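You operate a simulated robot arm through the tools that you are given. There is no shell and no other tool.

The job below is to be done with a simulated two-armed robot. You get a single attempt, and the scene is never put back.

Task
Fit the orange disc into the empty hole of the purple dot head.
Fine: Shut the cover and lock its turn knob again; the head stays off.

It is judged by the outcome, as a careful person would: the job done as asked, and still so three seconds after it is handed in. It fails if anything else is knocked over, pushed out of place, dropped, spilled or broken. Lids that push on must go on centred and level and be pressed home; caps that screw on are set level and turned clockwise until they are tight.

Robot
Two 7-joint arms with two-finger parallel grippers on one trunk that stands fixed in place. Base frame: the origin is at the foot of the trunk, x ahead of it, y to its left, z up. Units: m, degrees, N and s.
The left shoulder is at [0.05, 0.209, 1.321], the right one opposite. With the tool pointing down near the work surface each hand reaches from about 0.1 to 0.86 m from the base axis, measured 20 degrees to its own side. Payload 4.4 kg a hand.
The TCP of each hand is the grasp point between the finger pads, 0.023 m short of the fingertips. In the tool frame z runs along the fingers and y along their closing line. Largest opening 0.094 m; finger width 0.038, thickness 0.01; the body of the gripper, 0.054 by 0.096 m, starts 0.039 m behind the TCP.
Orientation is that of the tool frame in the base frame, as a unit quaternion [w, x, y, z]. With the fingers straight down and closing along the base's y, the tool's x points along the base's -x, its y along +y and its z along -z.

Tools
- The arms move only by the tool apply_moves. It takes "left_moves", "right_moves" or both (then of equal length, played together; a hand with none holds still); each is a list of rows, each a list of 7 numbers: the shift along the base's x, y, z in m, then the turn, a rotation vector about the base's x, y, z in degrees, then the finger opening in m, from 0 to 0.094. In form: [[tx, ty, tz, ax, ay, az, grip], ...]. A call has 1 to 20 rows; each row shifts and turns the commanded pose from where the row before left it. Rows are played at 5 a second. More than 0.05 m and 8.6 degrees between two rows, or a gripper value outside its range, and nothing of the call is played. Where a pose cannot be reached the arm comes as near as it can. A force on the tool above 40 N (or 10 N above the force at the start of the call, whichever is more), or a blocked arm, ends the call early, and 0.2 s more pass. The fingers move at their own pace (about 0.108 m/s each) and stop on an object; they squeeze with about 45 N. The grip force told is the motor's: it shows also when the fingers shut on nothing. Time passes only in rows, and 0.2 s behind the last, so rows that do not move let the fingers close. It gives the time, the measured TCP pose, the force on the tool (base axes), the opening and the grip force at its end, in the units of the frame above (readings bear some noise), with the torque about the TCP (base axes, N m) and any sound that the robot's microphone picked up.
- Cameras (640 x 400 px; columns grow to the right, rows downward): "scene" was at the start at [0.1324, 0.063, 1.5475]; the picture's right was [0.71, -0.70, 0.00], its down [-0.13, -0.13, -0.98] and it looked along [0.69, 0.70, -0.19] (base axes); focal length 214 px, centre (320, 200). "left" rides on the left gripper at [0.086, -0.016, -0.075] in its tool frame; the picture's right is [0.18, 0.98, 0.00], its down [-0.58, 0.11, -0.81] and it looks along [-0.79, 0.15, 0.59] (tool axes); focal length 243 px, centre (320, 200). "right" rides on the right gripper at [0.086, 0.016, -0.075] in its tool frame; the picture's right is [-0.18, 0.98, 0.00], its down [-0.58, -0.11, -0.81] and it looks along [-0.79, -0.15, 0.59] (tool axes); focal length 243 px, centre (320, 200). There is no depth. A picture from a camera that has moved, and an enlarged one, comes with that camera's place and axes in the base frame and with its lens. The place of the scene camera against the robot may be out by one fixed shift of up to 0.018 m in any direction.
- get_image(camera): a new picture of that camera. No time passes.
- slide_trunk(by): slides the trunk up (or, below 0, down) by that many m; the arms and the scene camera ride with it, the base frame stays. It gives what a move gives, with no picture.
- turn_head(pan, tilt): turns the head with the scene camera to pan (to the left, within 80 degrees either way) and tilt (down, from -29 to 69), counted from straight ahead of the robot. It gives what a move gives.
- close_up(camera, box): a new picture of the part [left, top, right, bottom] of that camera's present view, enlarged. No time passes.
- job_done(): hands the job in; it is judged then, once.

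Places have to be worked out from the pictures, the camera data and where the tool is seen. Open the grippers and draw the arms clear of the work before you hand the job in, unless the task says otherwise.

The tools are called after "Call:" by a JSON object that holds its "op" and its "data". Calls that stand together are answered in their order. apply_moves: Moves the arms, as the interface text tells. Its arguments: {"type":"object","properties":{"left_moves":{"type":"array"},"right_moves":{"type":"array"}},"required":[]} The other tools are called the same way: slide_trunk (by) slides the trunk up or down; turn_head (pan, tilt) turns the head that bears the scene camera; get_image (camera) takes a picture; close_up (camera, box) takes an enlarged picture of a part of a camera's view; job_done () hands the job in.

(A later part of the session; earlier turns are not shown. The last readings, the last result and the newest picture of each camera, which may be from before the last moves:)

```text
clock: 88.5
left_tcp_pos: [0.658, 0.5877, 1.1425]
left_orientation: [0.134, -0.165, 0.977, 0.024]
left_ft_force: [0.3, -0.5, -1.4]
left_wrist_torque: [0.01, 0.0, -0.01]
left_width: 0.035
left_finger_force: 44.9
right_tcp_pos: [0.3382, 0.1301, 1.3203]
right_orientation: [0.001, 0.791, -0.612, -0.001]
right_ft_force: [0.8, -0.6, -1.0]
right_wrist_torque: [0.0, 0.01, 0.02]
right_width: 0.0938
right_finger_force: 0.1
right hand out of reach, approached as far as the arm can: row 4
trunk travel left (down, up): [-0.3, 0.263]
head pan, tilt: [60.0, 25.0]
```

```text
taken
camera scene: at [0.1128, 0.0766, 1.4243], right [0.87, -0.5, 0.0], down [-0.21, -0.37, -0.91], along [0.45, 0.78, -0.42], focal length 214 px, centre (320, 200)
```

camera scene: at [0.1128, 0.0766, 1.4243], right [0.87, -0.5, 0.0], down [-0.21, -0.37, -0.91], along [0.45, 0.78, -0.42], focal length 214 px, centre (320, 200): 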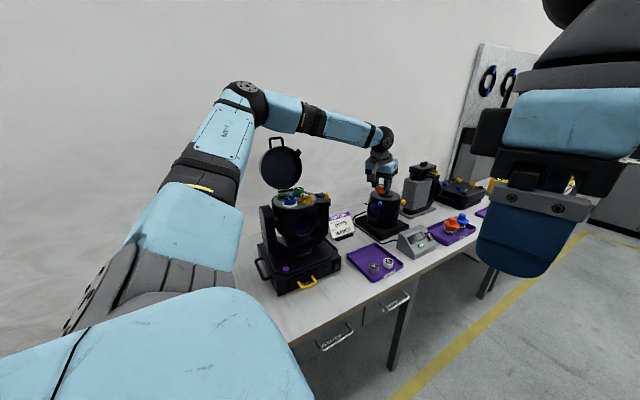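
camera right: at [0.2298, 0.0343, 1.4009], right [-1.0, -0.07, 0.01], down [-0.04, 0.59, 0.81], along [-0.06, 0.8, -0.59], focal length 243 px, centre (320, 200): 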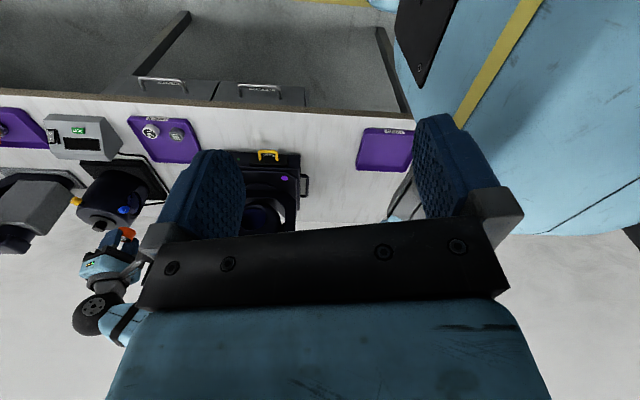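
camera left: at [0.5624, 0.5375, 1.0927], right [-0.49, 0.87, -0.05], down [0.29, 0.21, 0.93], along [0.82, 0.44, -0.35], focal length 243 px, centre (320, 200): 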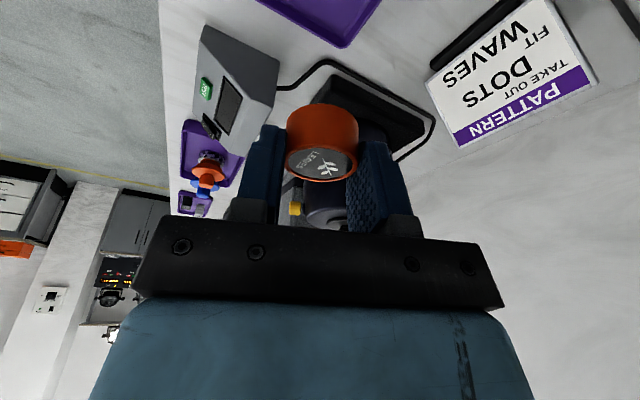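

The head view is restored. The right hand's camera may serve from here, so I'll check what it sees.

Call:
{"op": "get_image", "data": {"camera": "right"}}

Call:
{"op": "close_up", "data": {"camera": "scene", "box": [260, 165, 340, 225]}}

```text
taken
camera right: at [0.3443, 0.0415, 1.395], right [-1.0, -0.07, 0.0], down [-0.04, 0.59, 0.81], along [-0.06, 0.8, -0.59], focal length 243 px, centre (320, 200)
```

right: 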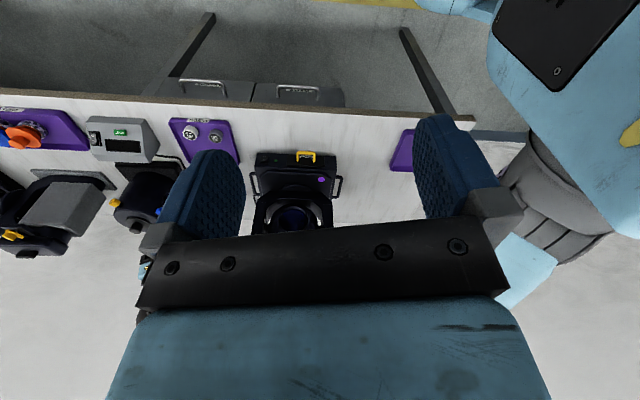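

```text
6.67 times, centred on (300, 195) of scene
camera zoom: at [0.1128, 0.0766, 1.4243], right [0.87, -0.5, 0.0], down [-0.21, -0.37, -0.91], along [0.45, 0.78, -0.42], focal length 1430 px, centre (453, 233)
```

zoom: 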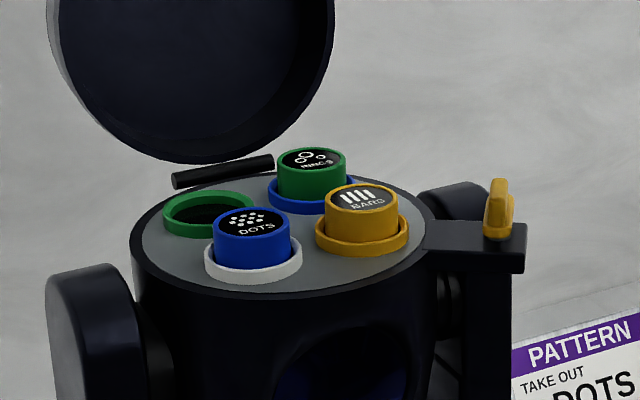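

The turret is just hidden behind the right gripper's body. Pitching the right hand up about 24° should bring it into view.

Call:
{"op": "apply_moves", "data": {"right_moves": [[0, 0, 0, 8, 0, 0, 0.094], [0, 0, 0, 8, 0, 0, 0.094], [0, 0, 0.0, 8, 0, 0, 0.094]]}}

Call:
{"op": "get_image", "data": {"camera": "right"}}

Call:
{"op": "close_up", "data": {"camera": "right", "box": [230, 60, 370, 200]}}

```text
clock: 89.3
left_tcp_pos: [0.6568, 0.5869, 1.143]
left_orientation: [0.134, -0.164, 0.977, 0.024]
left_ft_force: [0.6, 0.2, -0.7]
left_wrist_torque: [0.02, -0.01, 0.01]
left_width: 0.0352
left_finger_force: 44.7
right_tcp_pos: [0.3383, 0.1288, 1.3214]
right_orientation: [-0.164, 0.775, -0.597, -0.129]
right_ft_force: [-0.3, -0.5, -0.1]
right_wrist_torque: [0.03, -0.01, -0.01]
right_width: 0.0941
right_finger_force: 0.1
trunk travel left (down, up): [-0.3, 0.263]
head pan, tilt: [60.0, 25.0]
```

```text
taken
camera right: at [0.3453, 0.017, 1.3533], right [-1.0, -0.07, -0.03], down [-0.04, 0.21, 0.98], along [-0.06, 0.98, -0.21], focal length 243 px, centre (320, 200)
```

right: 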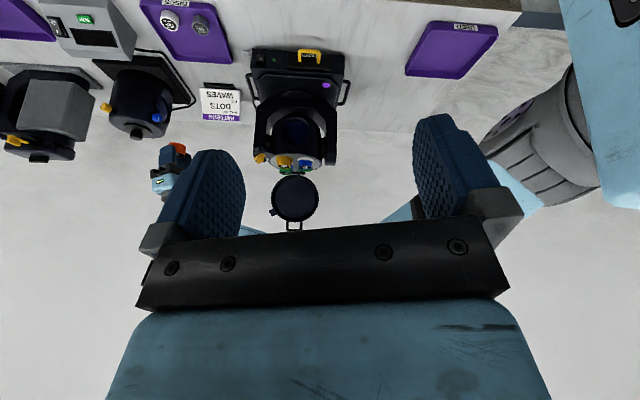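

```text
2.86 times, centred on (300, 130) of right
camera zoom: at [0.3453, 0.017, 1.3533], right [-1.0, -0.07, -0.03], down [-0.04, 0.21, 0.98], along [-0.06, 0.98, -0.21], focal length 693 px, centre (377, 400)
```

zoom: 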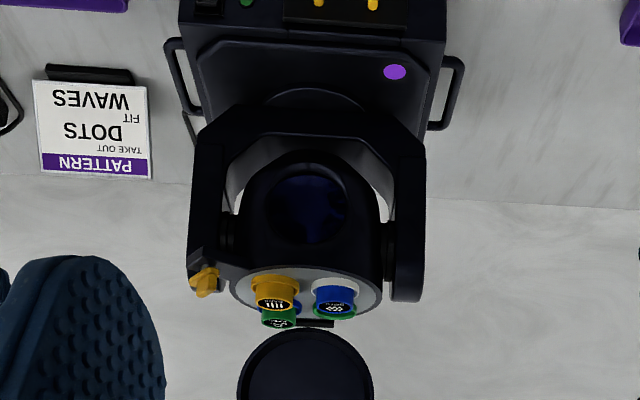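

The right camera now sees the turret from the front. I'll zoom in for measuring.

Call:
{"op": "close_up", "data": {"camera": "right", "box": [260, 140, 330, 190]}}

Call:
{"op": "close_up", "data": {"camera": "scene", "box": [275, 175, 325, 215]}}

```text
8.00 times, centred on (295, 165) of right
camera zoom: at [0.3453, 0.017, 1.3533], right [-1.0, -0.07, -0.03], down [-0.04, 0.21, 0.98], along [-0.06, 0.98, -0.21], focal length 1941 px, centre (520, 480)
```

zoom: 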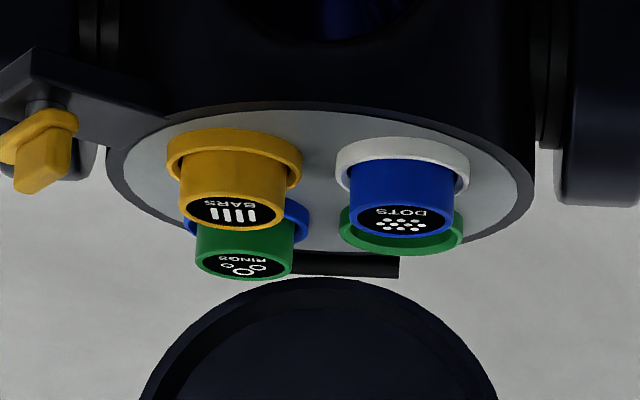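

```text
10.00 times, centred on (300, 195) of scene
camera zoom: at [0.1136, 0.0763, 1.4243], right [0.87, -0.5, 0.0], down [-0.21, -0.37, -0.91], along [0.45, 0.79, -0.42], focal length 2145 px, centre (520, 250)
```

zoom: 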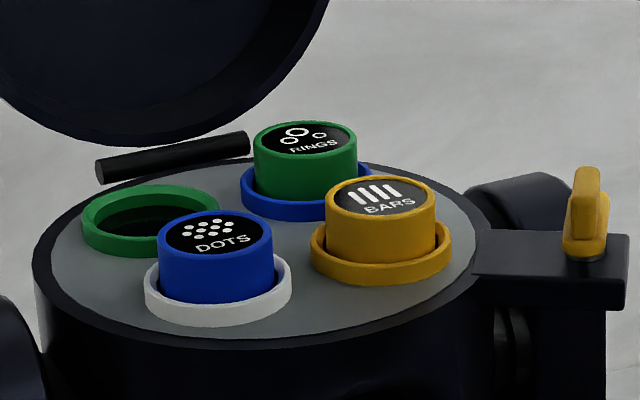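

I estimate the empty hole near (0.351, 0.75, 1.09). I'll raise the disc and carry it over the turret, yawing to about 90° so the fingers close along x, clear of the cover and the neighbouring discs.

Call:
{"op": "apply_moves", "data": {"left_moves": [[0, 0, 0.04, 0, 0, 8, 0.02], [0, 0, 0.04, 0, 0, 8, 0.02], [0, 0, 0.04, 0, 0, 8, 0.02], [0, 0, 0.04, 0, 0, 8, 0.02], [0, 0, 0.04, 0, 0, 8, 0.02], [-0.034, 0.0, 0, 0, 0, 4, 0.02], [-0.034, 0.01, 0, 0, 0, 4, 0.02], [-0.034, 0.015, 0, 0, 0, 4, 0.02], [-0.034, 0.018, 0, 0, 0, 4, 0.02], [-0.034, 0.018, 0, 0, 0, 4, 0.02], [-0.034, 0.018, 0, 0, 0, 4, 0.02], [-0.034, 0.018, 0, 0, 0, 4, 0.02], [-0.034, 0.018, 0, 0, 0, 2, 0.02], [-0.034, 0.018, 0, 0, 0, 0, 0.02]]}}

Call:
{"op": "get_image", "data": {"camera": "left"}}

Call:
{"op": "get_image", "data": {"camera": "scene"}}

Call:
{"op": "get_image", "data": {"camera": "right"}}

```text
clock: 92.3
left_tcp_pos: [0.351, 0.7223, 1.3444]
left_orientation: [0.096, -0.695, 0.706, 0.096]
left_ft_force: [-0.9, 0.6, -0.2]
left_wrist_torque: [0.01, -0.04, -0.01]
left_width: 0.0353
left_finger_force: 45.2
right_tcp_pos: [0.3368, 0.1291, 1.3214]
right_orientation: [-0.164, 0.775, -0.597, -0.127]
right_ft_force: [-1.3, -1.0, -0.2]
right_wrist_torque: [-0.03, 0.02, -0.05]
right_width: 0.094
right_finger_force: 0.1
trunk travel left (down, up): [-0.3, 0.263]
head pan, tilt: [60.0, 25.0]
```

```text
taken
camera left: at [0.3644, 0.6182, 1.3933], right [-0.99, -0.16, -0.05], down [-0.1, 0.34, 0.93], along [-0.13, 0.92, -0.36], focal length 243 px, centre (320, 200)
```

left: 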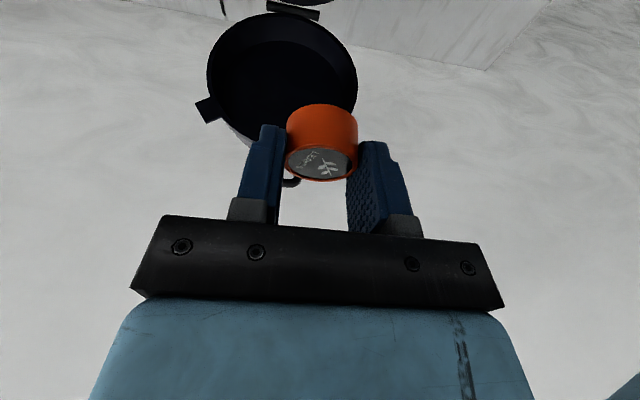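

```text
taken
camera scene: at [0.1116, 0.0773, 1.4244], right [0.87, -0.5, 0.0], down [-0.21, -0.37, -0.91], along [0.45, 0.78, -0.42], focal length 214 px, centre (320, 200)
```

scene: 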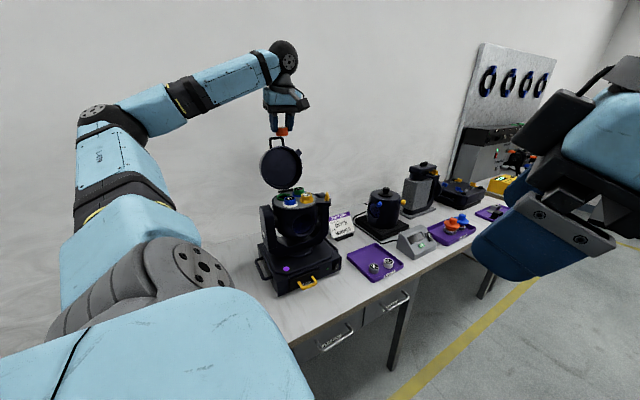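

```text
taken
camera right: at [0.3434, 0.018, 1.3539], right [-1.0, -0.07, -0.03], down [-0.04, 0.21, 0.98], along [-0.06, 0.97, -0.21], focal length 243 px, centre (320, 200)
```

right: 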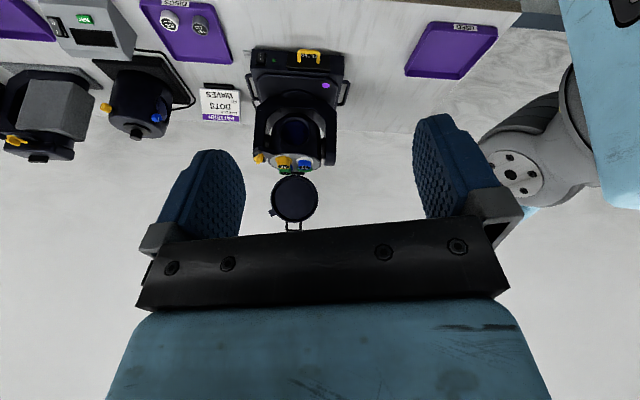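

Tilted like this, the hole comes into the camera's view only lower down. I'll descend to z 1.195, still 4 cm above the other discs.

Call:
{"op": "apply_moves", "data": {"left_moves": [[0, 0, -0.04, 0, 0, 0, 0.02], [0, 0, -0.04, 0, 0, 0, 0.02], [0, 0, -0.04, 0, 0, 0, 0.02], [0, 0, -0.028, 0, 0, 0, 0.02]]}}

Call:
{"op": "get_image", "data": {"camera": "left"}}

Call:
{"op": "close_up", "data": {"camera": "left", "box": [220, 0, 420, 160]}}

Call:
{"op": "close_up", "data": {"camera": "scene", "box": [260, 130, 340, 210]}}

Call:
{"op": "close_up", "data": {"camera": "right", "box": [255, 130, 335, 200]}}

```text
clock: 93.3
left_tcp_pos: [0.3501, 0.723, 1.1944]
left_orientation: [0.096, -0.695, 0.706, 0.097]
left_ft_force: [-0.2, 0.5, -0.9]
left_wrist_torque: [-0.01, 0.0, 0.0]
left_width: 0.0352
left_finger_force: 44.9
right_tcp_pos: [0.3361, 0.1295, 1.3202]
right_orientation: [-0.164, 0.775, -0.597, -0.128]
right_ft_force: [-0.7, -0.2, -0.6]
right_wrist_torque: [0.0, -0.01, 0.01]
right_width: 0.0939
right_finger_force: 0.1
trunk travel left (down, up): [-0.3, 0.263]
head pan, tilt: [60.0, 25.0]
```

```text
taken
camera left: at [0.3648, 0.6187, 1.2427], right [-0.99, -0.16, -0.05], down [-0.1, 0.34, 0.93], along [-0.14, 0.92, -0.36], focal length 243 px, centre (320, 200)
```

left: 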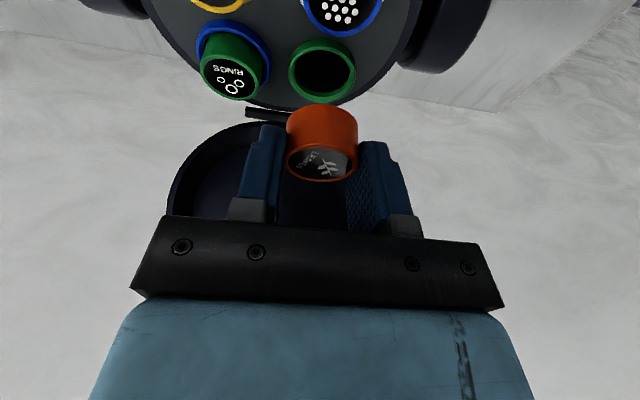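

```text
2.50 times, centred on (320, 80) of left
camera zoom: at [0.3648, 0.6187, 1.2427], right [-0.99, -0.16, -0.05], down [-0.1, 0.34, 0.93], along [-0.14, 0.92, -0.36], focal length 606 px, centre (320, 500)
```

zoom: 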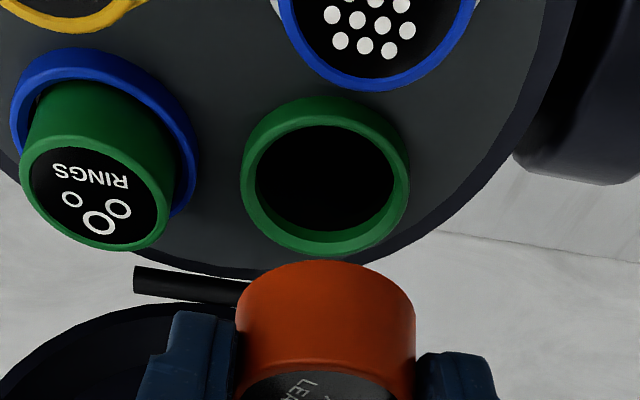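

```text
5.00 times, centred on (300, 170) of scene
camera zoom: at [0.113, 0.077, 1.4243], right [0.87, -0.5, 0.0], down [-0.21, -0.37, -0.91], along [0.45, 0.78, -0.42], focal length 1072 px, centre (420, 350)
```

zoom: 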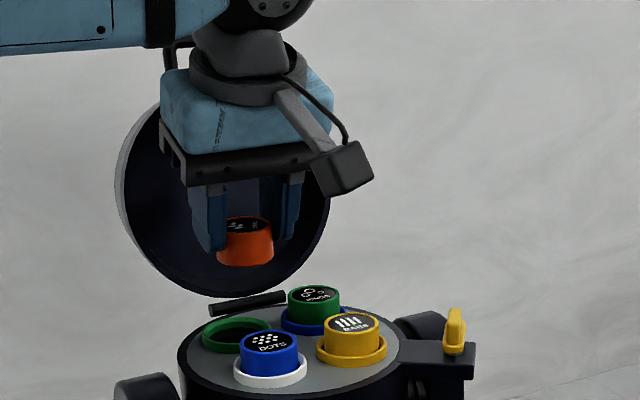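

```text
5.71 times, centred on (295, 165) of right
camera zoom: at [0.3447, 0.0178, 1.3535], right [-1.0, -0.07, -0.03], down [-0.04, 0.21, 0.98], along [-0.06, 0.97, -0.21], focal length 1386 px, centre (463, 400)
```

zoom: 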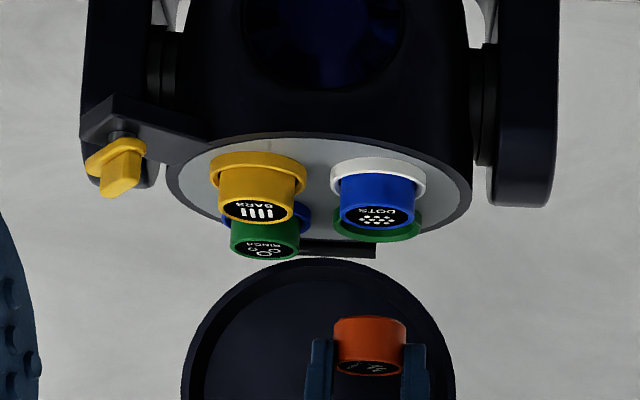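

I see the empty hole clearly: ring-top centre at about (0.350, 0.748, 1.097), inner diameter about 39 mm against the disc's 35 mm. I'll measure how the disc sits in the fingers before placing it.

Call:
{"op": "close_up", "data": {"camera": "left", "box": [270, 90, 370, 190]}}

Call:
{"op": "close_up", "data": {"camera": "right", "box": [285, 165, 330, 200]}}

```text
4.00 times, centred on (320, 140) of left
camera zoom: at [0.3648, 0.6187, 1.2427], right [-0.99, -0.16, -0.05], down [-0.1, 0.34, 0.93], along [-0.14, 0.92, -0.36], focal length 970 px, centre (320, 440)
```

zoom: 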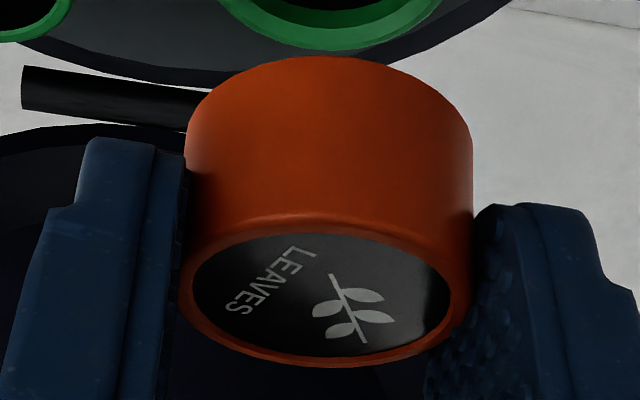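

```text
11.43 times, centred on (308, 182) of right
camera zoom: at [0.3447, 0.0178, 1.3535], right [-1.0, -0.07, -0.03], down [-0.04, 0.21, 0.98], along [-0.06, 0.97, -0.21], focal length 2773 px, centre (463, 400)
```

zoom: 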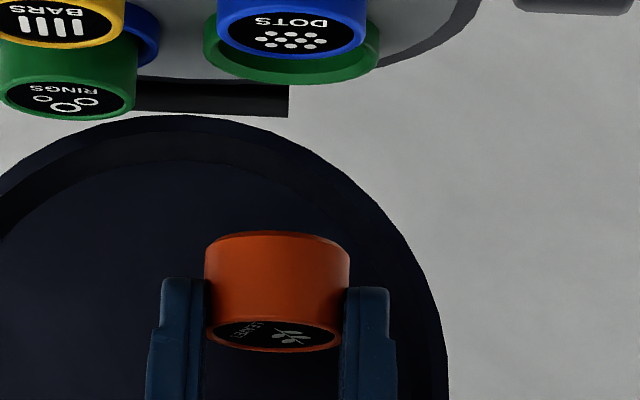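

The disc is centred on the TCP, its bottom about 34 mm below it. The hole lies 25 mm further in +y and about 1 mm in -x; I'll move there at this height and verify.

Call:
{"op": "apply_moves", "data": {"left_moves": [[-0.0005, 0.013, 0, 0, 0, 0, 0.02], [-0.0005, 0.012, 0, 0, 0, 0, 0.02]]}}

Call:
{"op": "close_up", "data": {"camera": "left", "box": [240, 0, 400, 120]}}

Call:
{"op": "close_up", "data": {"camera": "scene", "box": [260, 150, 340, 220]}}

Call:
{"op": "close_up", "data": {"camera": "right", "box": [280, 155, 335, 200]}}

```text
clock: 93.9
left_tcp_pos: [0.35, 0.7456, 1.193]
left_orientation: [0.097, -0.695, 0.706, 0.097]
left_ft_force: [-0.7, -0.1, -0.3]
left_wrist_torque: [0.0, 0.02, 0.02]
left_width: 0.0353
left_finger_force: 45.4
right_tcp_pos: [0.3375, 0.1299, 1.3212]
right_orientation: [-0.163, 0.776, -0.596, -0.129]
right_ft_force: [0.6, 0.6, 0.0]
right_wrist_torque: [0.02, -0.03, 0.0]
right_width: 0.0938
right_finger_force: 0.0
trunk travel left (down, up): [-0.3, 0.263]
head pan, tilt: [60.0, 25.0]
```

```text
3.33 times, centred on (320, 60) of left
camera zoom: at [0.3646, 0.6425, 1.2423], right [-0.99, -0.16, -0.05], down [-0.1, 0.34, 0.93], along [-0.14, 0.92, -0.36], focal length 809 px, centre (320, 667)
```

zoom: 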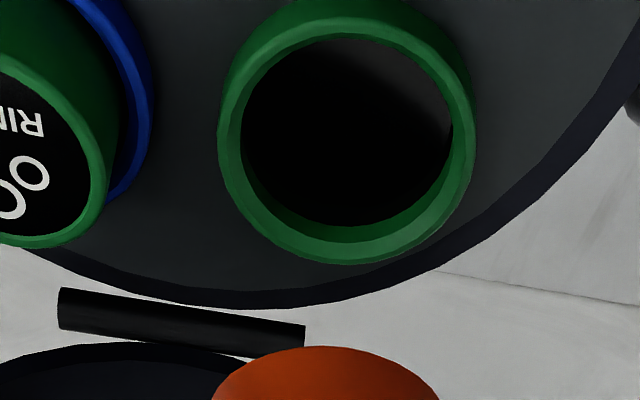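

```text
5.71 times, centred on (300, 185) of scene
camera zoom: at [0.1129, 0.0768, 1.4243], right [0.87, -0.5, 0.0], down [-0.21, -0.37, -0.91], along [0.45, 0.78, -0.42], focal length 1226 px, centre (434, 286)
```

zoom: 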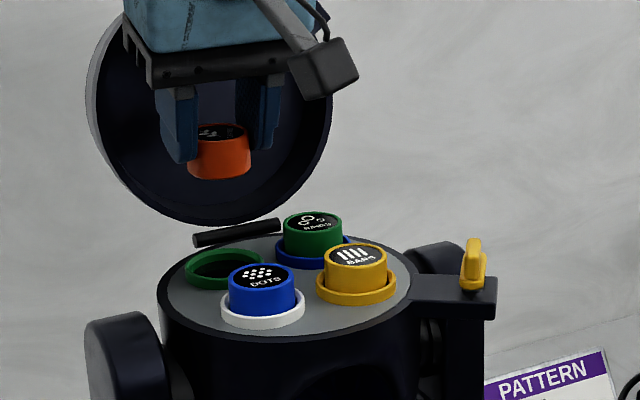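

```text
8.89 times, centred on (308, 178) of right
camera zoom: at [0.3446, 0.0175, 1.3535], right [-1.0, -0.07, -0.03], down [-0.04, 0.21, 0.98], along [-0.06, 0.98, -0.21], focal length 2157 px, centre (431, 400)
```

zoom: 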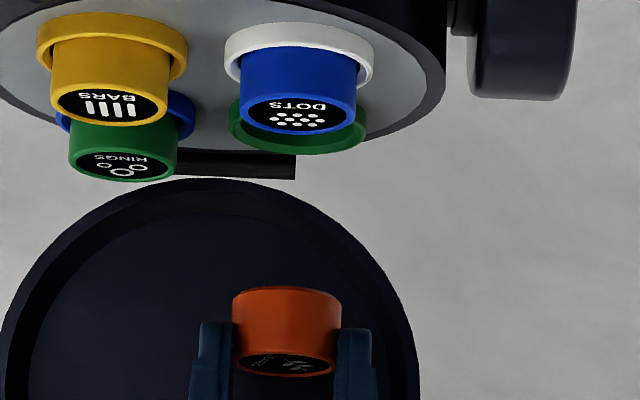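

Correcting for perspective, I put the hole at (0.349, 0.750) with the ring top at z 1.099, and the disc's centre about 2.5 mm beyond the TCP. I'll shift by (-1.2, +1.9) mm and descend until the disc is about 1 cm above the ring, then check.

Call:
{"op": "apply_moves", "data": {"left_moves": [[-0.0012, 0.0019, -0.015, 0, 0, 0, 0.02], [0, 0, -0.02, 0, 0, 0, 0.02], [0, 0, -0.018, 0, 0, 0, 0.02]]}}

Call:
{"op": "close_up", "data": {"camera": "left", "box": [240, 40, 400, 200]}}

Call:
{"op": "close_up", "data": {"camera": "scene", "box": [265, 155, 335, 215]}}

Call:
{"op": "close_up", "data": {"camera": "right", "box": [280, 155, 335, 200]}}

```text
clock: 94.7
left_tcp_pos: [0.3506, 0.7491, 1.1406]
left_orientation: [0.095, -0.695, 0.706, 0.096]
left_ft_force: [0.4, 0.2, 0.2]
left_wrist_torque: [-0.01, 0.03, 0.02]
left_width: 0.0353
left_finger_force: 45.4
right_tcp_pos: [0.3385, 0.1297, 1.3214]
right_orientation: [-0.163, 0.775, -0.597, -0.128]
right_ft_force: [0.3, 0.6, 0.5]
right_wrist_torque: [-0.04, -0.02, 0.04]
right_width: 0.0937
right_finger_force: 0.1
trunk travel left (down, up): [-0.3, 0.263]
head pan, tilt: [60.0, 25.0]
```

```text
2.50 times, centred on (320, 120) of left
camera zoom: at [0.3639, 0.6454, 1.1894], right [-0.99, -0.16, -0.05], down [-0.1, 0.34, 0.93], along [-0.14, 0.92, -0.36], focal length 606 px, centre (320, 400)
```

zoom: 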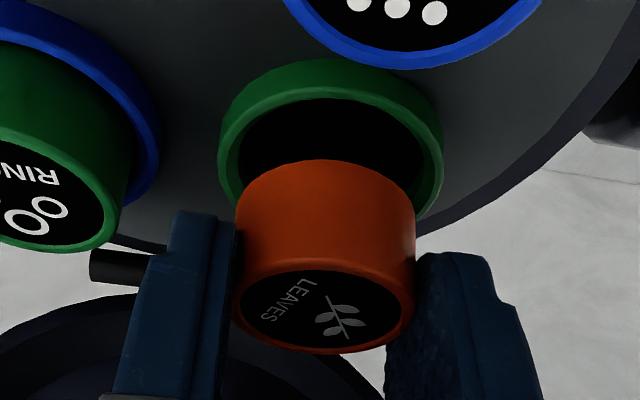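

```text
6.67 times, centred on (300, 185) of scene
camera zoom: at [0.1131, 0.0771, 1.4243], right [0.87, -0.5, 0.0], down [-0.21, -0.37, -0.91], along [0.45, 0.78, -0.42], focal length 1430 px, centre (453, 300)
```

zoom: 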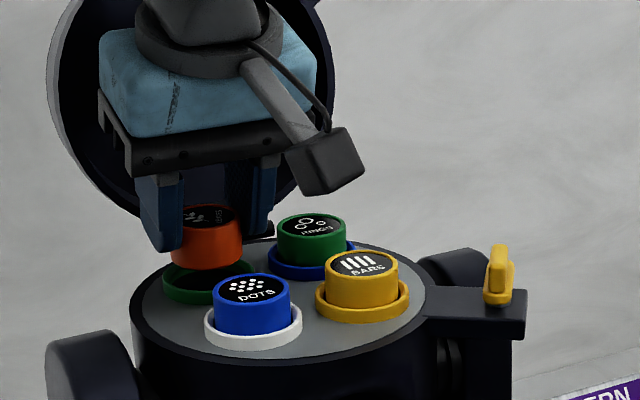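

```text
8.89 times, centred on (308, 178) of right
camera zoom: at [0.3448, 0.0179, 1.3534], right [-1.0, -0.07, -0.03], down [-0.04, 0.21, 0.98], along [-0.06, 0.97, -0.21], focal length 2157 px, centre (431, 400)
```

zoom: 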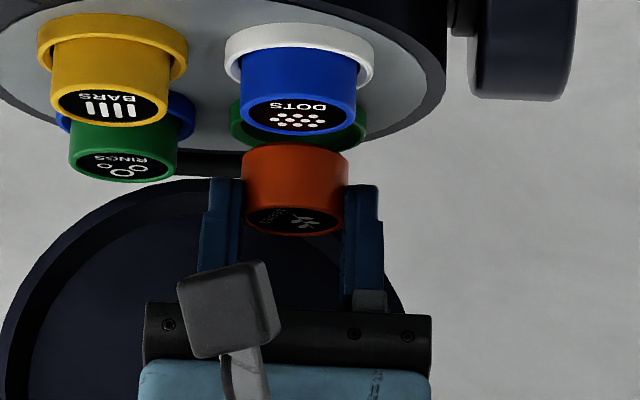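

The disc is nearly centred over the ring. I'll zoom in tighter to judge the remaining offset in y.

Call:
{"op": "close_up", "data": {"camera": "scene", "box": [278, 178, 308, 208]}}

Call:
{"op": "close_up", "data": {"camera": "left", "box": [280, 60, 360, 140]}}

```text
13.33 times, centred on (293, 193) of scene
camera zoom: at [0.1131, 0.0771, 1.4243], right [0.87, -0.5, 0.0], down [-0.21, -0.37, -0.91], along [0.45, 0.78, -0.42], focal length 2860 px, centre (680, 293)
```

zoom: 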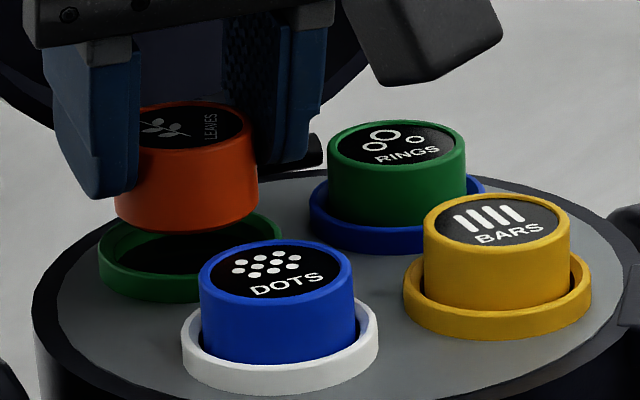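

```text
5.00 times, centred on (320, 100) of left
camera zoom: at [0.3639, 0.6454, 1.1894], right [-0.99, -0.16, -0.05], down [-0.1, 0.34, 0.93], along [-0.14, 0.92, -0.36], focal length 1213 px, centre (320, 700)
```

zoom: 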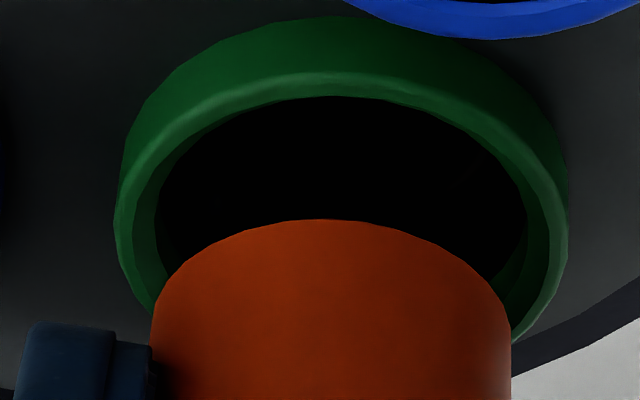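

The scene view shows the disc centred on the ring within about a millimetre; the left view suggests a hair too far in +y and +x. I'll trim by (-0.5, -1) mm and lower the disc's edge into the hole.

Call:
{"op": "apply_moves", "data": {"left_moves": [[-0.0005, -0.001, -0.003, 0, 0, 0, 0.02], [0, 0, -0.004, 0, 0, 0, 0.02], [0, 0, -0.004, 0, 0, 0, 0.02]]}}

Call:
{"op": "close_up", "data": {"camera": "left", "box": [280, 60, 360, 140]}}

Call:
{"op": "close_up", "data": {"camera": "scene", "box": [278, 178, 308, 208]}}

Call:
{"op": "close_up", "data": {"camera": "right", "box": [285, 155, 325, 185]}}

```text
clock: 95.5
left_tcp_pos: [0.3483, 0.7462, 1.1306]
left_orientation: [0.096, -0.695, 0.706, 0.097]
left_ft_force: [-0.5, 0.6, -1.1]
left_wrist_torque: [0.02, -0.02, -0.01]
left_width: 0.0353
left_finger_force: 44.6
right_tcp_pos: [0.3377, 0.1293, 1.3205]
right_orientation: [-0.163, 0.775, -0.597, -0.128]
right_ft_force: [-0.8, 0.2, -0.6]
right_wrist_torque: [-0.04, -0.01, 0.0]
right_width: 0.0941
right_finger_force: 0.1
trunk travel left (down, up): [-0.3, 0.263]
head pan, tilt: [60.0, 25.0]
```

```text
5.00 times, centred on (320, 100) of left
camera zoom: at [0.3623, 0.6435, 1.1794], right [-0.99, -0.16, -0.05], down [-0.1, 0.34, 0.93], along [-0.14, 0.92, -0.36], focal length 1213 px, centre (320, 700)
```

zoom: 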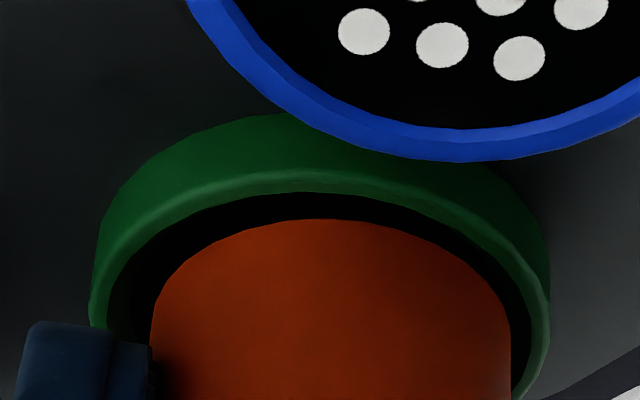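

```text
13.33 times, centred on (293, 193) of scene
camera zoom: at [0.1129, 0.0768, 1.4243], right [0.87, -0.5, 0.0], down [-0.21, -0.37, -0.91], along [0.45, 0.78, -0.42], focal length 2860 px, centre (680, 293)
```

zoom: 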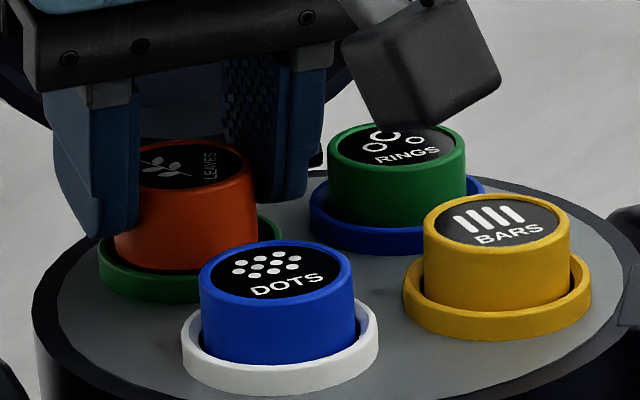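

```text
13.33 times, centred on (305, 170) of right
camera zoom: at [0.3446, 0.0175, 1.3535], right [-1.0, -0.07, -0.03], down [-0.04, 0.21, 0.98], along [-0.06, 0.98, -0.21], focal length 3235 px, centre (520, 600)
```

zoom: 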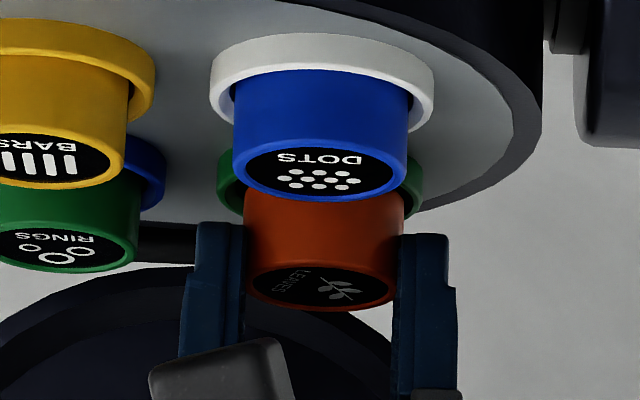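

The disc's lower edge is now at ring level: the near gap is about 3.5 mm and it sits about 1 mm off toward -x. I'll trim (+1.1, -1) mm and lower it 4 mm into the hole.

Call:
{"op": "apply_moves", "data": {"left_moves": [[0.0011, -0.001, 0.0, 0, 0, 0, 0.02], [0, 0, -0.002, 0, 0, 0, 0.02], [0, 0, -0.002, 0, 0, 0, 0.02]]}}

Call:
{"op": "close_up", "data": {"camera": "left", "box": [280, 60, 360, 140]}}

Call:
{"op": "close_up", "data": {"camera": "scene", "box": [278, 178, 308, 208]}}

Call:
{"op": "close_up", "data": {"camera": "right", "box": [285, 155, 325, 185]}}

```text
clock: 96.3
left_tcp_pos: [0.349, 0.7454, 1.1297]
left_orientation: [0.098, -0.696, 0.705, 0.097]
left_ft_force: [0.5, 5.4, 8.3]
left_wrist_torque: [0.0, 0.05, -0.02]
left_width: 0.0351
left_finger_force: 45.1
right_tcp_pos: [0.3386, 0.1298, 1.3218]
right_orientation: [-0.164, 0.775, -0.597, -0.128]
right_ft_force: [-0.4, 0.4, 0.3]
right_wrist_torque: [0.02, -0.03, 0.0]
right_width: 0.0942
right_finger_force: 0.0
trunk travel left (down, up): [-0.3, 0.263]
head pan, tilt: [60.0, 25.0]
```

```text
5.00 times, centred on (320, 100) of left
camera zoom: at [0.3632, 0.6423, 1.177], right [-0.99, -0.16, -0.05], down [-0.1, 0.34, 0.93], along [-0.14, 0.93, -0.35], focal length 1213 px, centre (320, 700)
```

zoom: 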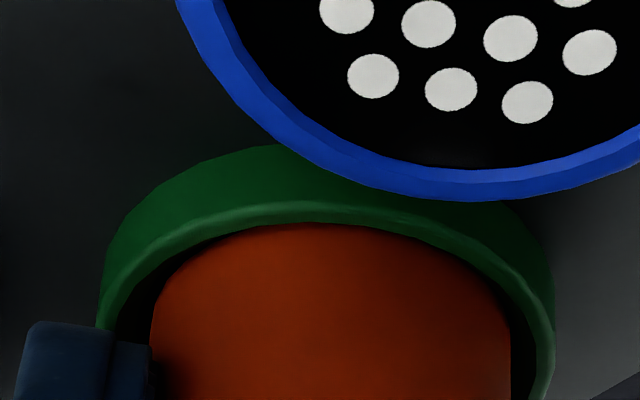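

```text
13.33 times, centred on (293, 193) of scene
camera zoom: at [0.1128, 0.0764, 1.4245], right [0.87, -0.5, 0.0], down [-0.21, -0.37, -0.91], along [0.45, 0.79, -0.42], focal length 2860 px, centre (680, 293)
```

zoom: 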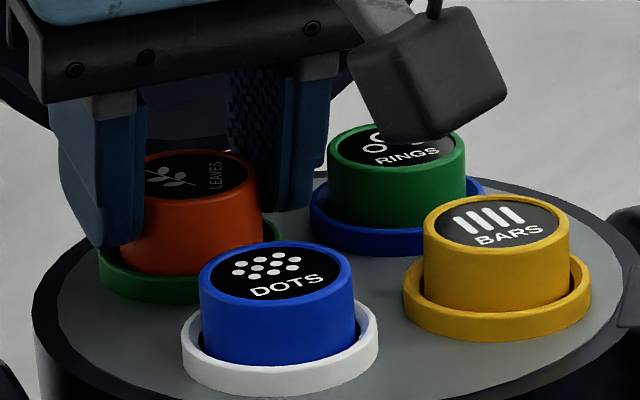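

```text
13.33 times, centred on (305, 170) of right
camera zoom: at [0.3445, 0.0172, 1.3537], right [-1.0, -0.07, -0.03], down [-0.04, 0.21, 0.98], along [-0.06, 0.98, -0.21], focal length 3235 px, centre (520, 600)
```

zoom: 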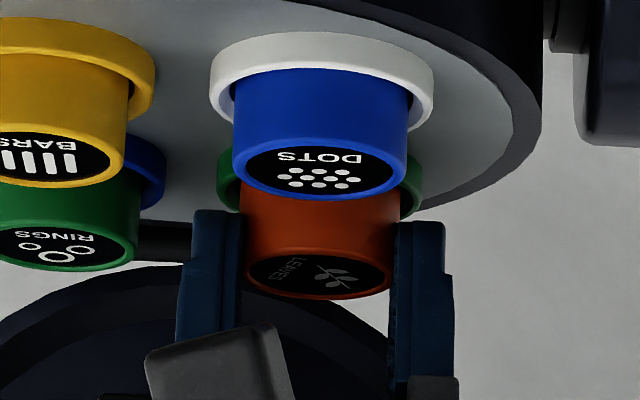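

There is light contact (8 N up, 5 N toward +y): the disc touches the ring's near side. I'll lift 2 mm, shift +1.5 mm in y, and lower again.

Call:
{"op": "apply_moves", "data": {"left_moves": [[0, 0, 0.002, 0, 0, 0, 0.02], [0, 0.0015, 0, 0, 0, 0, 0.02], [0, 0, -0.002, 0, 0, 0, 0.02], [0, 0, -0.002, 0, 0, 0, 0.02]]}}

Call:
{"op": "close_up", "data": {"camera": "left", "box": [280, 60, 360, 140]}}

Call:
{"op": "close_up", "data": {"camera": "right", "box": [285, 155, 325, 185]}}

```text
clock: 97.3
left_tcp_pos: [0.3485, 0.7473, 1.1257]
left_orientation: [0.096, -0.695, 0.706, 0.097]
left_ft_force: [-0.5, 2.2, 5.0]
left_wrist_torque: [-0.06, -0.07, -0.04]
left_width: 0.0354
left_finger_force: 44.5
right_tcp_pos: [0.3366, 0.1283, 1.3201]
right_orientation: [-0.163, 0.775, -0.597, -0.128]
right_ft_force: [-0.1, 0.1, -0.2]
right_wrist_torque: [0.02, 0.04, -0.03]
right_width: 0.0939
right_finger_force: 0.0
trunk travel left (down, up): [-0.3, 0.263]
head pan, tilt: [60.0, 25.0]
```

```text
5.00 times, centred on (320, 100) of left
camera zoom: at [0.3627, 0.6429, 1.174], right [-0.99, -0.16, -0.05], down [-0.1, 0.34, 0.93], along [-0.14, 0.93, -0.35], focal length 1213 px, centre (320, 700)
```

zoom: 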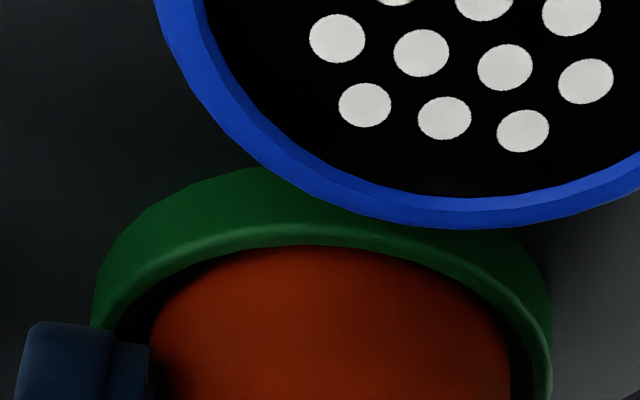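

```text
13.33 times, centred on (305, 170) of right
camera zoom: at [0.3444, 0.017, 1.3536], right [-1.0, -0.07, -0.03], down [-0.04, 0.21, 0.98], along [-0.06, 0.98, -0.21], focal length 3235 px, centre (520, 600)
```

zoom: 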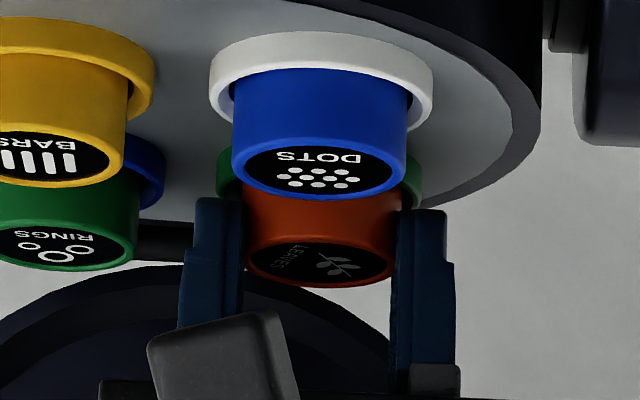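

The disc has entered about 4–5 mm (z 1.1257, light force). I'll nudge +0.8 mm in y to relieve the side contact, then open slightly to let it drop.

Call:
{"op": "apply_moves", "data": {"left_moves": [[0, 0.0008, 0, 0, 0, 0, 0.02], [0, 0, 0, 0, 0, 0, 0.04], [0, 0, 0, 0, 0, 0, 0.044]]}}

Call:
{"op": "close_up", "data": {"camera": "left", "box": [270, 60, 370, 190]}}

Call:
{"op": "close_up", "data": {"camera": "right", "box": [285, 155, 325, 185]}}

Call:
{"op": "close_up", "data": {"camera": "scene", "box": [278, 178, 308, 208]}}

```text
clock: 98.1
left_tcp_pos: [0.3495, 0.7484, 1.1248]
left_orientation: [0.098, -0.695, 0.706, 0.097]
left_ft_force: [0.1, -3.4, 2.2]
left_wrist_torque: [-0.19, -0.04, -0.11]
left_width: 0.0441
left_finger_force: 0.0
right_tcp_pos: [0.3386, 0.1275, 1.3212]
right_orientation: [-0.164, 0.775, -0.597, -0.129]
right_ft_force: [0.7, 0.0, -0.5]
right_wrist_torque: [0.01, 0.01, 0.0]
right_width: 0.0941
right_finger_force: 0.1
trunk travel left (down, up): [-0.3, 0.263]
head pan, tilt: [60.0, 25.0]
```

```text
3.08 times, centred on (320, 125) of left
camera zoom: at [0.363, 0.6439, 1.1736], right [-0.99, -0.16, -0.05], down [-0.1, 0.34, 0.93], along [-0.14, 0.93, -0.35], focal length 746 px, centre (320, 431)
```

zoom: 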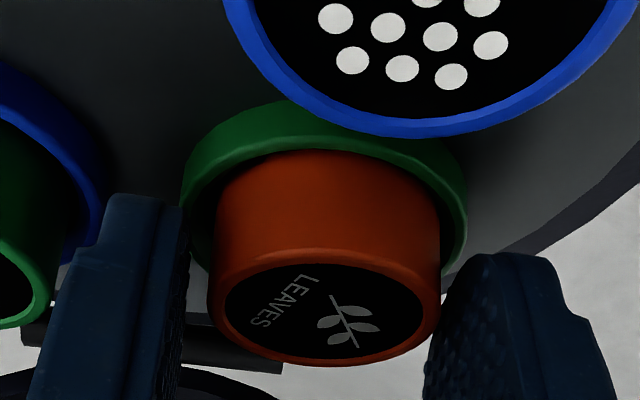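

```text
13.33 times, centred on (305, 170) of right
camera zoom: at [0.3445, 0.017, 1.3535], right [-1.0, -0.07, -0.03], down [-0.04, 0.21, 0.98], along [-0.06, 0.98, -0.21], focal length 3235 px, centre (520, 600)
```

zoom: 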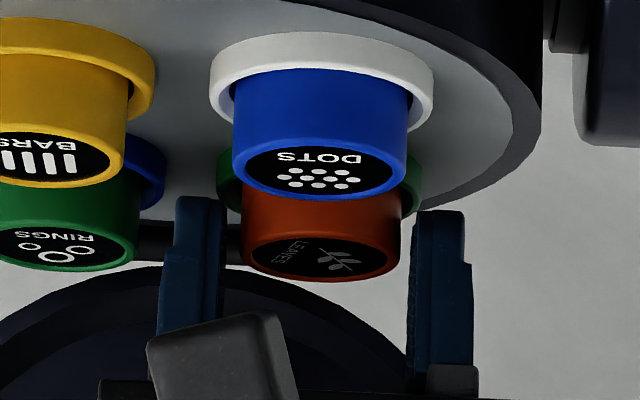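

```text
13.33 times, centred on (293, 193) of scene
camera zoom: at [0.1127, 0.0762, 1.4243], right [0.87, -0.5, 0.0], down [-0.21, -0.37, -0.91], along [0.45, 0.79, -0.42], focal length 2860 px, centre (680, 293)
```

zoom: 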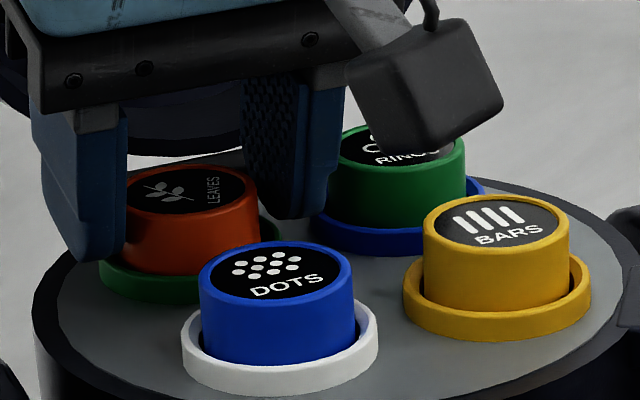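

The disc has dropped into the hole. I'll lift the open hand straight up and inspect.

Call:
{"op": "apply_moves", "data": {"left_moves": [[0, 0, 0.01, 0, 0, 0, 0.044], [0, 0, 0.02, 0, 0, 0, 0.044], [0, 0, 0.03, 0, 0, 0, 0.044], [0, -0.02, 0.03, 0, 0, 0, 0.044]]}}

Call:
{"op": "get_image", "data": {"camera": "left"}}

Call:
{"op": "close_up", "data": {"camera": "left", "box": [200, 0, 420, 120]}}

Call:
{"op": "close_up", "data": {"camera": "scene", "box": [273, 175, 323, 210]}}

Call:
{"op": "close_up", "data": {"camera": "right", "box": [270, 145, 325, 185]}}

```text
clock: 99.1
left_tcp_pos: [0.3487, 0.7288, 1.2163]
left_orientation: [0.097, -0.695, 0.706, 0.097]
left_ft_force: [0.2, 0.2, 0.4]
left_wrist_torque: [-0.02, 0.01, -0.01]
left_width: 0.0439
left_finger_force: 0.1
right_tcp_pos: [0.3372, 0.1287, 1.3217]
right_orientation: [-0.164, 0.775, -0.596, -0.128]
right_ft_force: [-1.2, 0.0, 0.0]
right_wrist_torque: [0.01, 0.01, 0.0]
right_width: 0.0941
right_finger_force: 0.1
trunk travel left (down, up): [-0.3, 0.263]
head pan, tilt: [60.0, 25.0]
```

```text
taken
camera left: at [0.3619, 0.6251, 1.2644], right [-0.99, -0.16, -0.05], down [-0.1, 0.34, 0.93], along [-0.14, 0.93, -0.35], focal length 243 px, centre (320, 200)
```

left: 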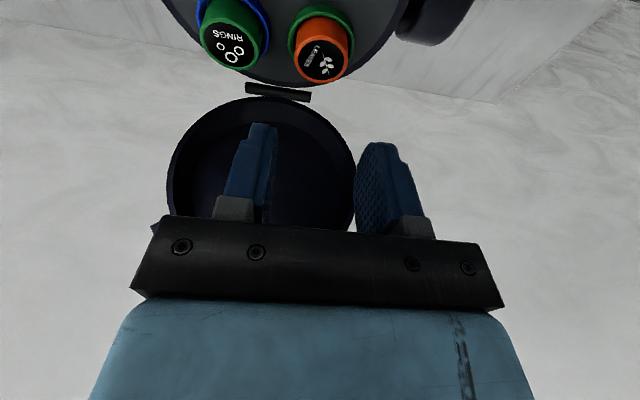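

```text
2.91 times, centred on (310, 60) of left
camera zoom: at [0.3619, 0.6251, 1.2644], right [-0.99, -0.16, -0.05], down [-0.1, 0.34, 0.93], along [-0.14, 0.93, -0.35], focal length 706 px, centre (349, 607)
```

zoom: 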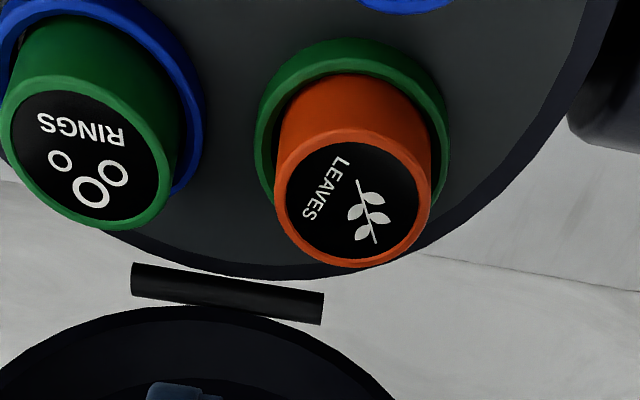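

```text
11.43 times, centred on (298, 192) of scene
camera zoom: at [0.1126, 0.0756, 1.4244], right [0.87, -0.5, 0.0], down [-0.21, -0.36, -0.91], along [0.45, 0.79, -0.42], focal length 2451 px, centre (571, 286)
```

zoom: 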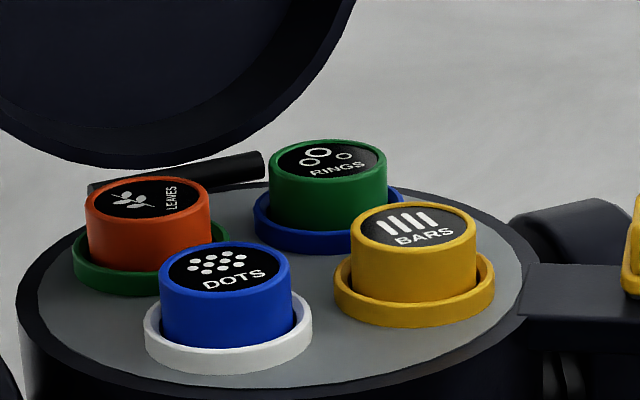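

```text
10.00 times, centred on (298, 165) of right
camera zoom: at [0.3443, 0.0164, 1.3536], right [-1.0, -0.07, -0.03], down [-0.04, 0.21, 0.98], along [-0.06, 0.98, -0.21], focal length 2426 px, centre (545, 550)
```

zoom: 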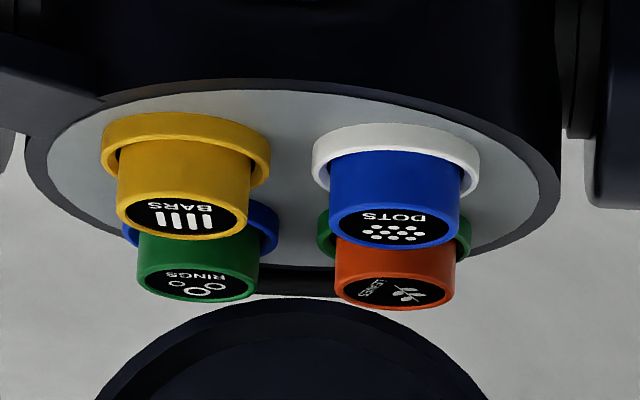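

The orange disc sits in the hole like its neighbours. I'll level the hand, close the fingers and press lightly on its top to make sure it is home.

Call:
{"op": "apply_moves", "data": {"left_moves": [[0, 0, 0.01, -7.85, 0, 0, 0.0], [0, 0, 0, -7.85, 0, 0, 0.0], [0, 0.01, -0.015, 0, 0, 0, 0.0], [0, 0.01, -0.02, 0, 0, 0, 0.0], [0, 0, -0.02, 0, 0, 0, 0.0], [0, 0, -0.015, 0, 0, 0, 0.0]]}}

Call:
{"op": "close_up", "data": {"camera": "left", "box": [240, 80, 400, 200]}}

Call:
{"op": "close_up", "data": {"camera": "right", "box": [270, 145, 335, 195]}}

```text
clock: 100.5
left_tcp_pos: [0.3486, 0.7466, 1.1544]
left_orientation: [0.0, -0.702, 0.713, -0.002]
left_ft_force: [-0.2, 0.3, -0.5]
left_wrist_torque: [-0.02, -0.01, -0.02]
left_width: 0.0001
left_finger_force: 42.3
right_tcp_pos: [0.3384, 0.129, 1.3215]
right_orientation: [-0.164, 0.775, -0.596, -0.129]
right_ft_force: [0.4, 0.4, 0.0]
right_wrist_torque: [0.0, 0.0, -0.01]
right_width: 0.094
right_finger_force: 0.0
trunk travel left (down, up): [-0.3, 0.263]
head pan, tilt: [60.0, 25.0]
```

```text
3.33 times, centred on (320, 140) of left
camera zoom: at [0.3635, 0.6601, 1.2285], right [-0.99, -0.17, 0.0], down [-0.1, 0.58, 0.81], along [-0.14, 0.79, -0.59], focal length 809 px, centre (320, 400)
```

zoom: 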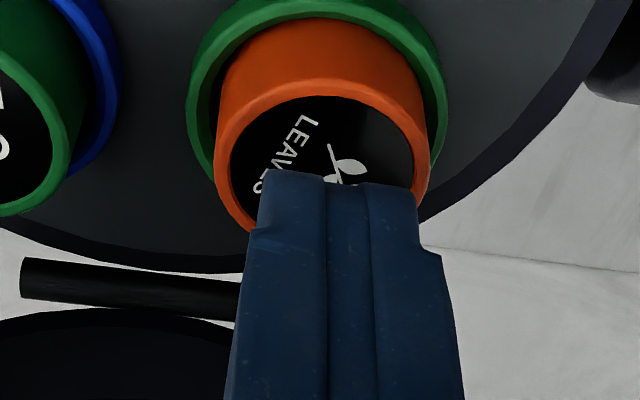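

```text
8.00 times, centred on (302, 170) of right
camera zoom: at [0.3447, 0.0177, 1.3535], right [-1.0, -0.07, -0.03], down [-0.04, 0.21, 0.98], along [-0.06, 0.97, -0.21], focal length 1941 px, centre (460, 440)
```

zoom: 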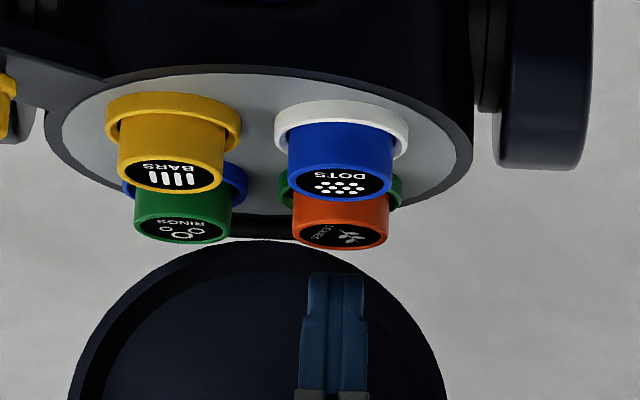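

The closed fingertips are above the disc. I'll press down gently in small steps.

Call:
{"op": "apply_moves", "data": {"left_moves": [[0, 0, -0.005, 0, 0, 0, 0.0], [0, 0, -0.005, 0, 0, 0, 0.0], [0, 0, -0.003, 0, 0, 0, 0.0]]}}

```text
clock: 101.3
left_tcp_pos: [0.3492, 0.7463, 1.141]
left_orientation: [0.0, -0.701, 0.713, 0.0]
left_ft_force: [0.1, 0.0, -0.1]
left_wrist_torque: [0.0, 0.02, -0.01]
left_width: 0.0003
left_finger_force: 42.6
right_tcp_pos: [0.3379, 0.1292, 1.3203]
right_orientation: [-0.163, 0.775, -0.597, -0.128]
right_ft_force: [-0.5, 0.1, 0.9]
right_wrist_torque: [0.0, 0.01, 0.02]
right_width: 0.0941
right_finger_force: 0.0
trunk travel left (down, up): [-0.3, 0.263]
head pan, tilt: [60.0, 25.0]
```

Call:
{"op": "apply_moves", "data": {"left_moves": [[0, 0, -0.001, 0, 0, 0, 0.0], [0, 0, -0.001, 0, 0, 0, 0.0], [0, 0, -0.001, 0, 0, 0, 0.0]]}}

```text
clock: 102.1
left_tcp_pos: [0.3508, 0.7467, 1.139]
left_orientation: [0.001, -0.702, 0.713, -0.001]
left_ft_force: [0.2, 0.7, 0.2]
left_wrist_torque: [-0.02, 0.01, 0.0]
left_width: 0.0
left_finger_force: 41.8
right_tcp_pos: [0.3377, 0.129, 1.322]
right_orientation: [-0.164, 0.775, -0.597, -0.128]
right_ft_force: [-0.3, 0.0, -0.4]
right_wrist_torque: [0.02, 0.02, 0.03]
right_width: 0.0937
right_finger_force: 0.1
trunk travel left (down, up): [-0.3, 0.263]
head pan, tilt: [60.0, 25.0]
```

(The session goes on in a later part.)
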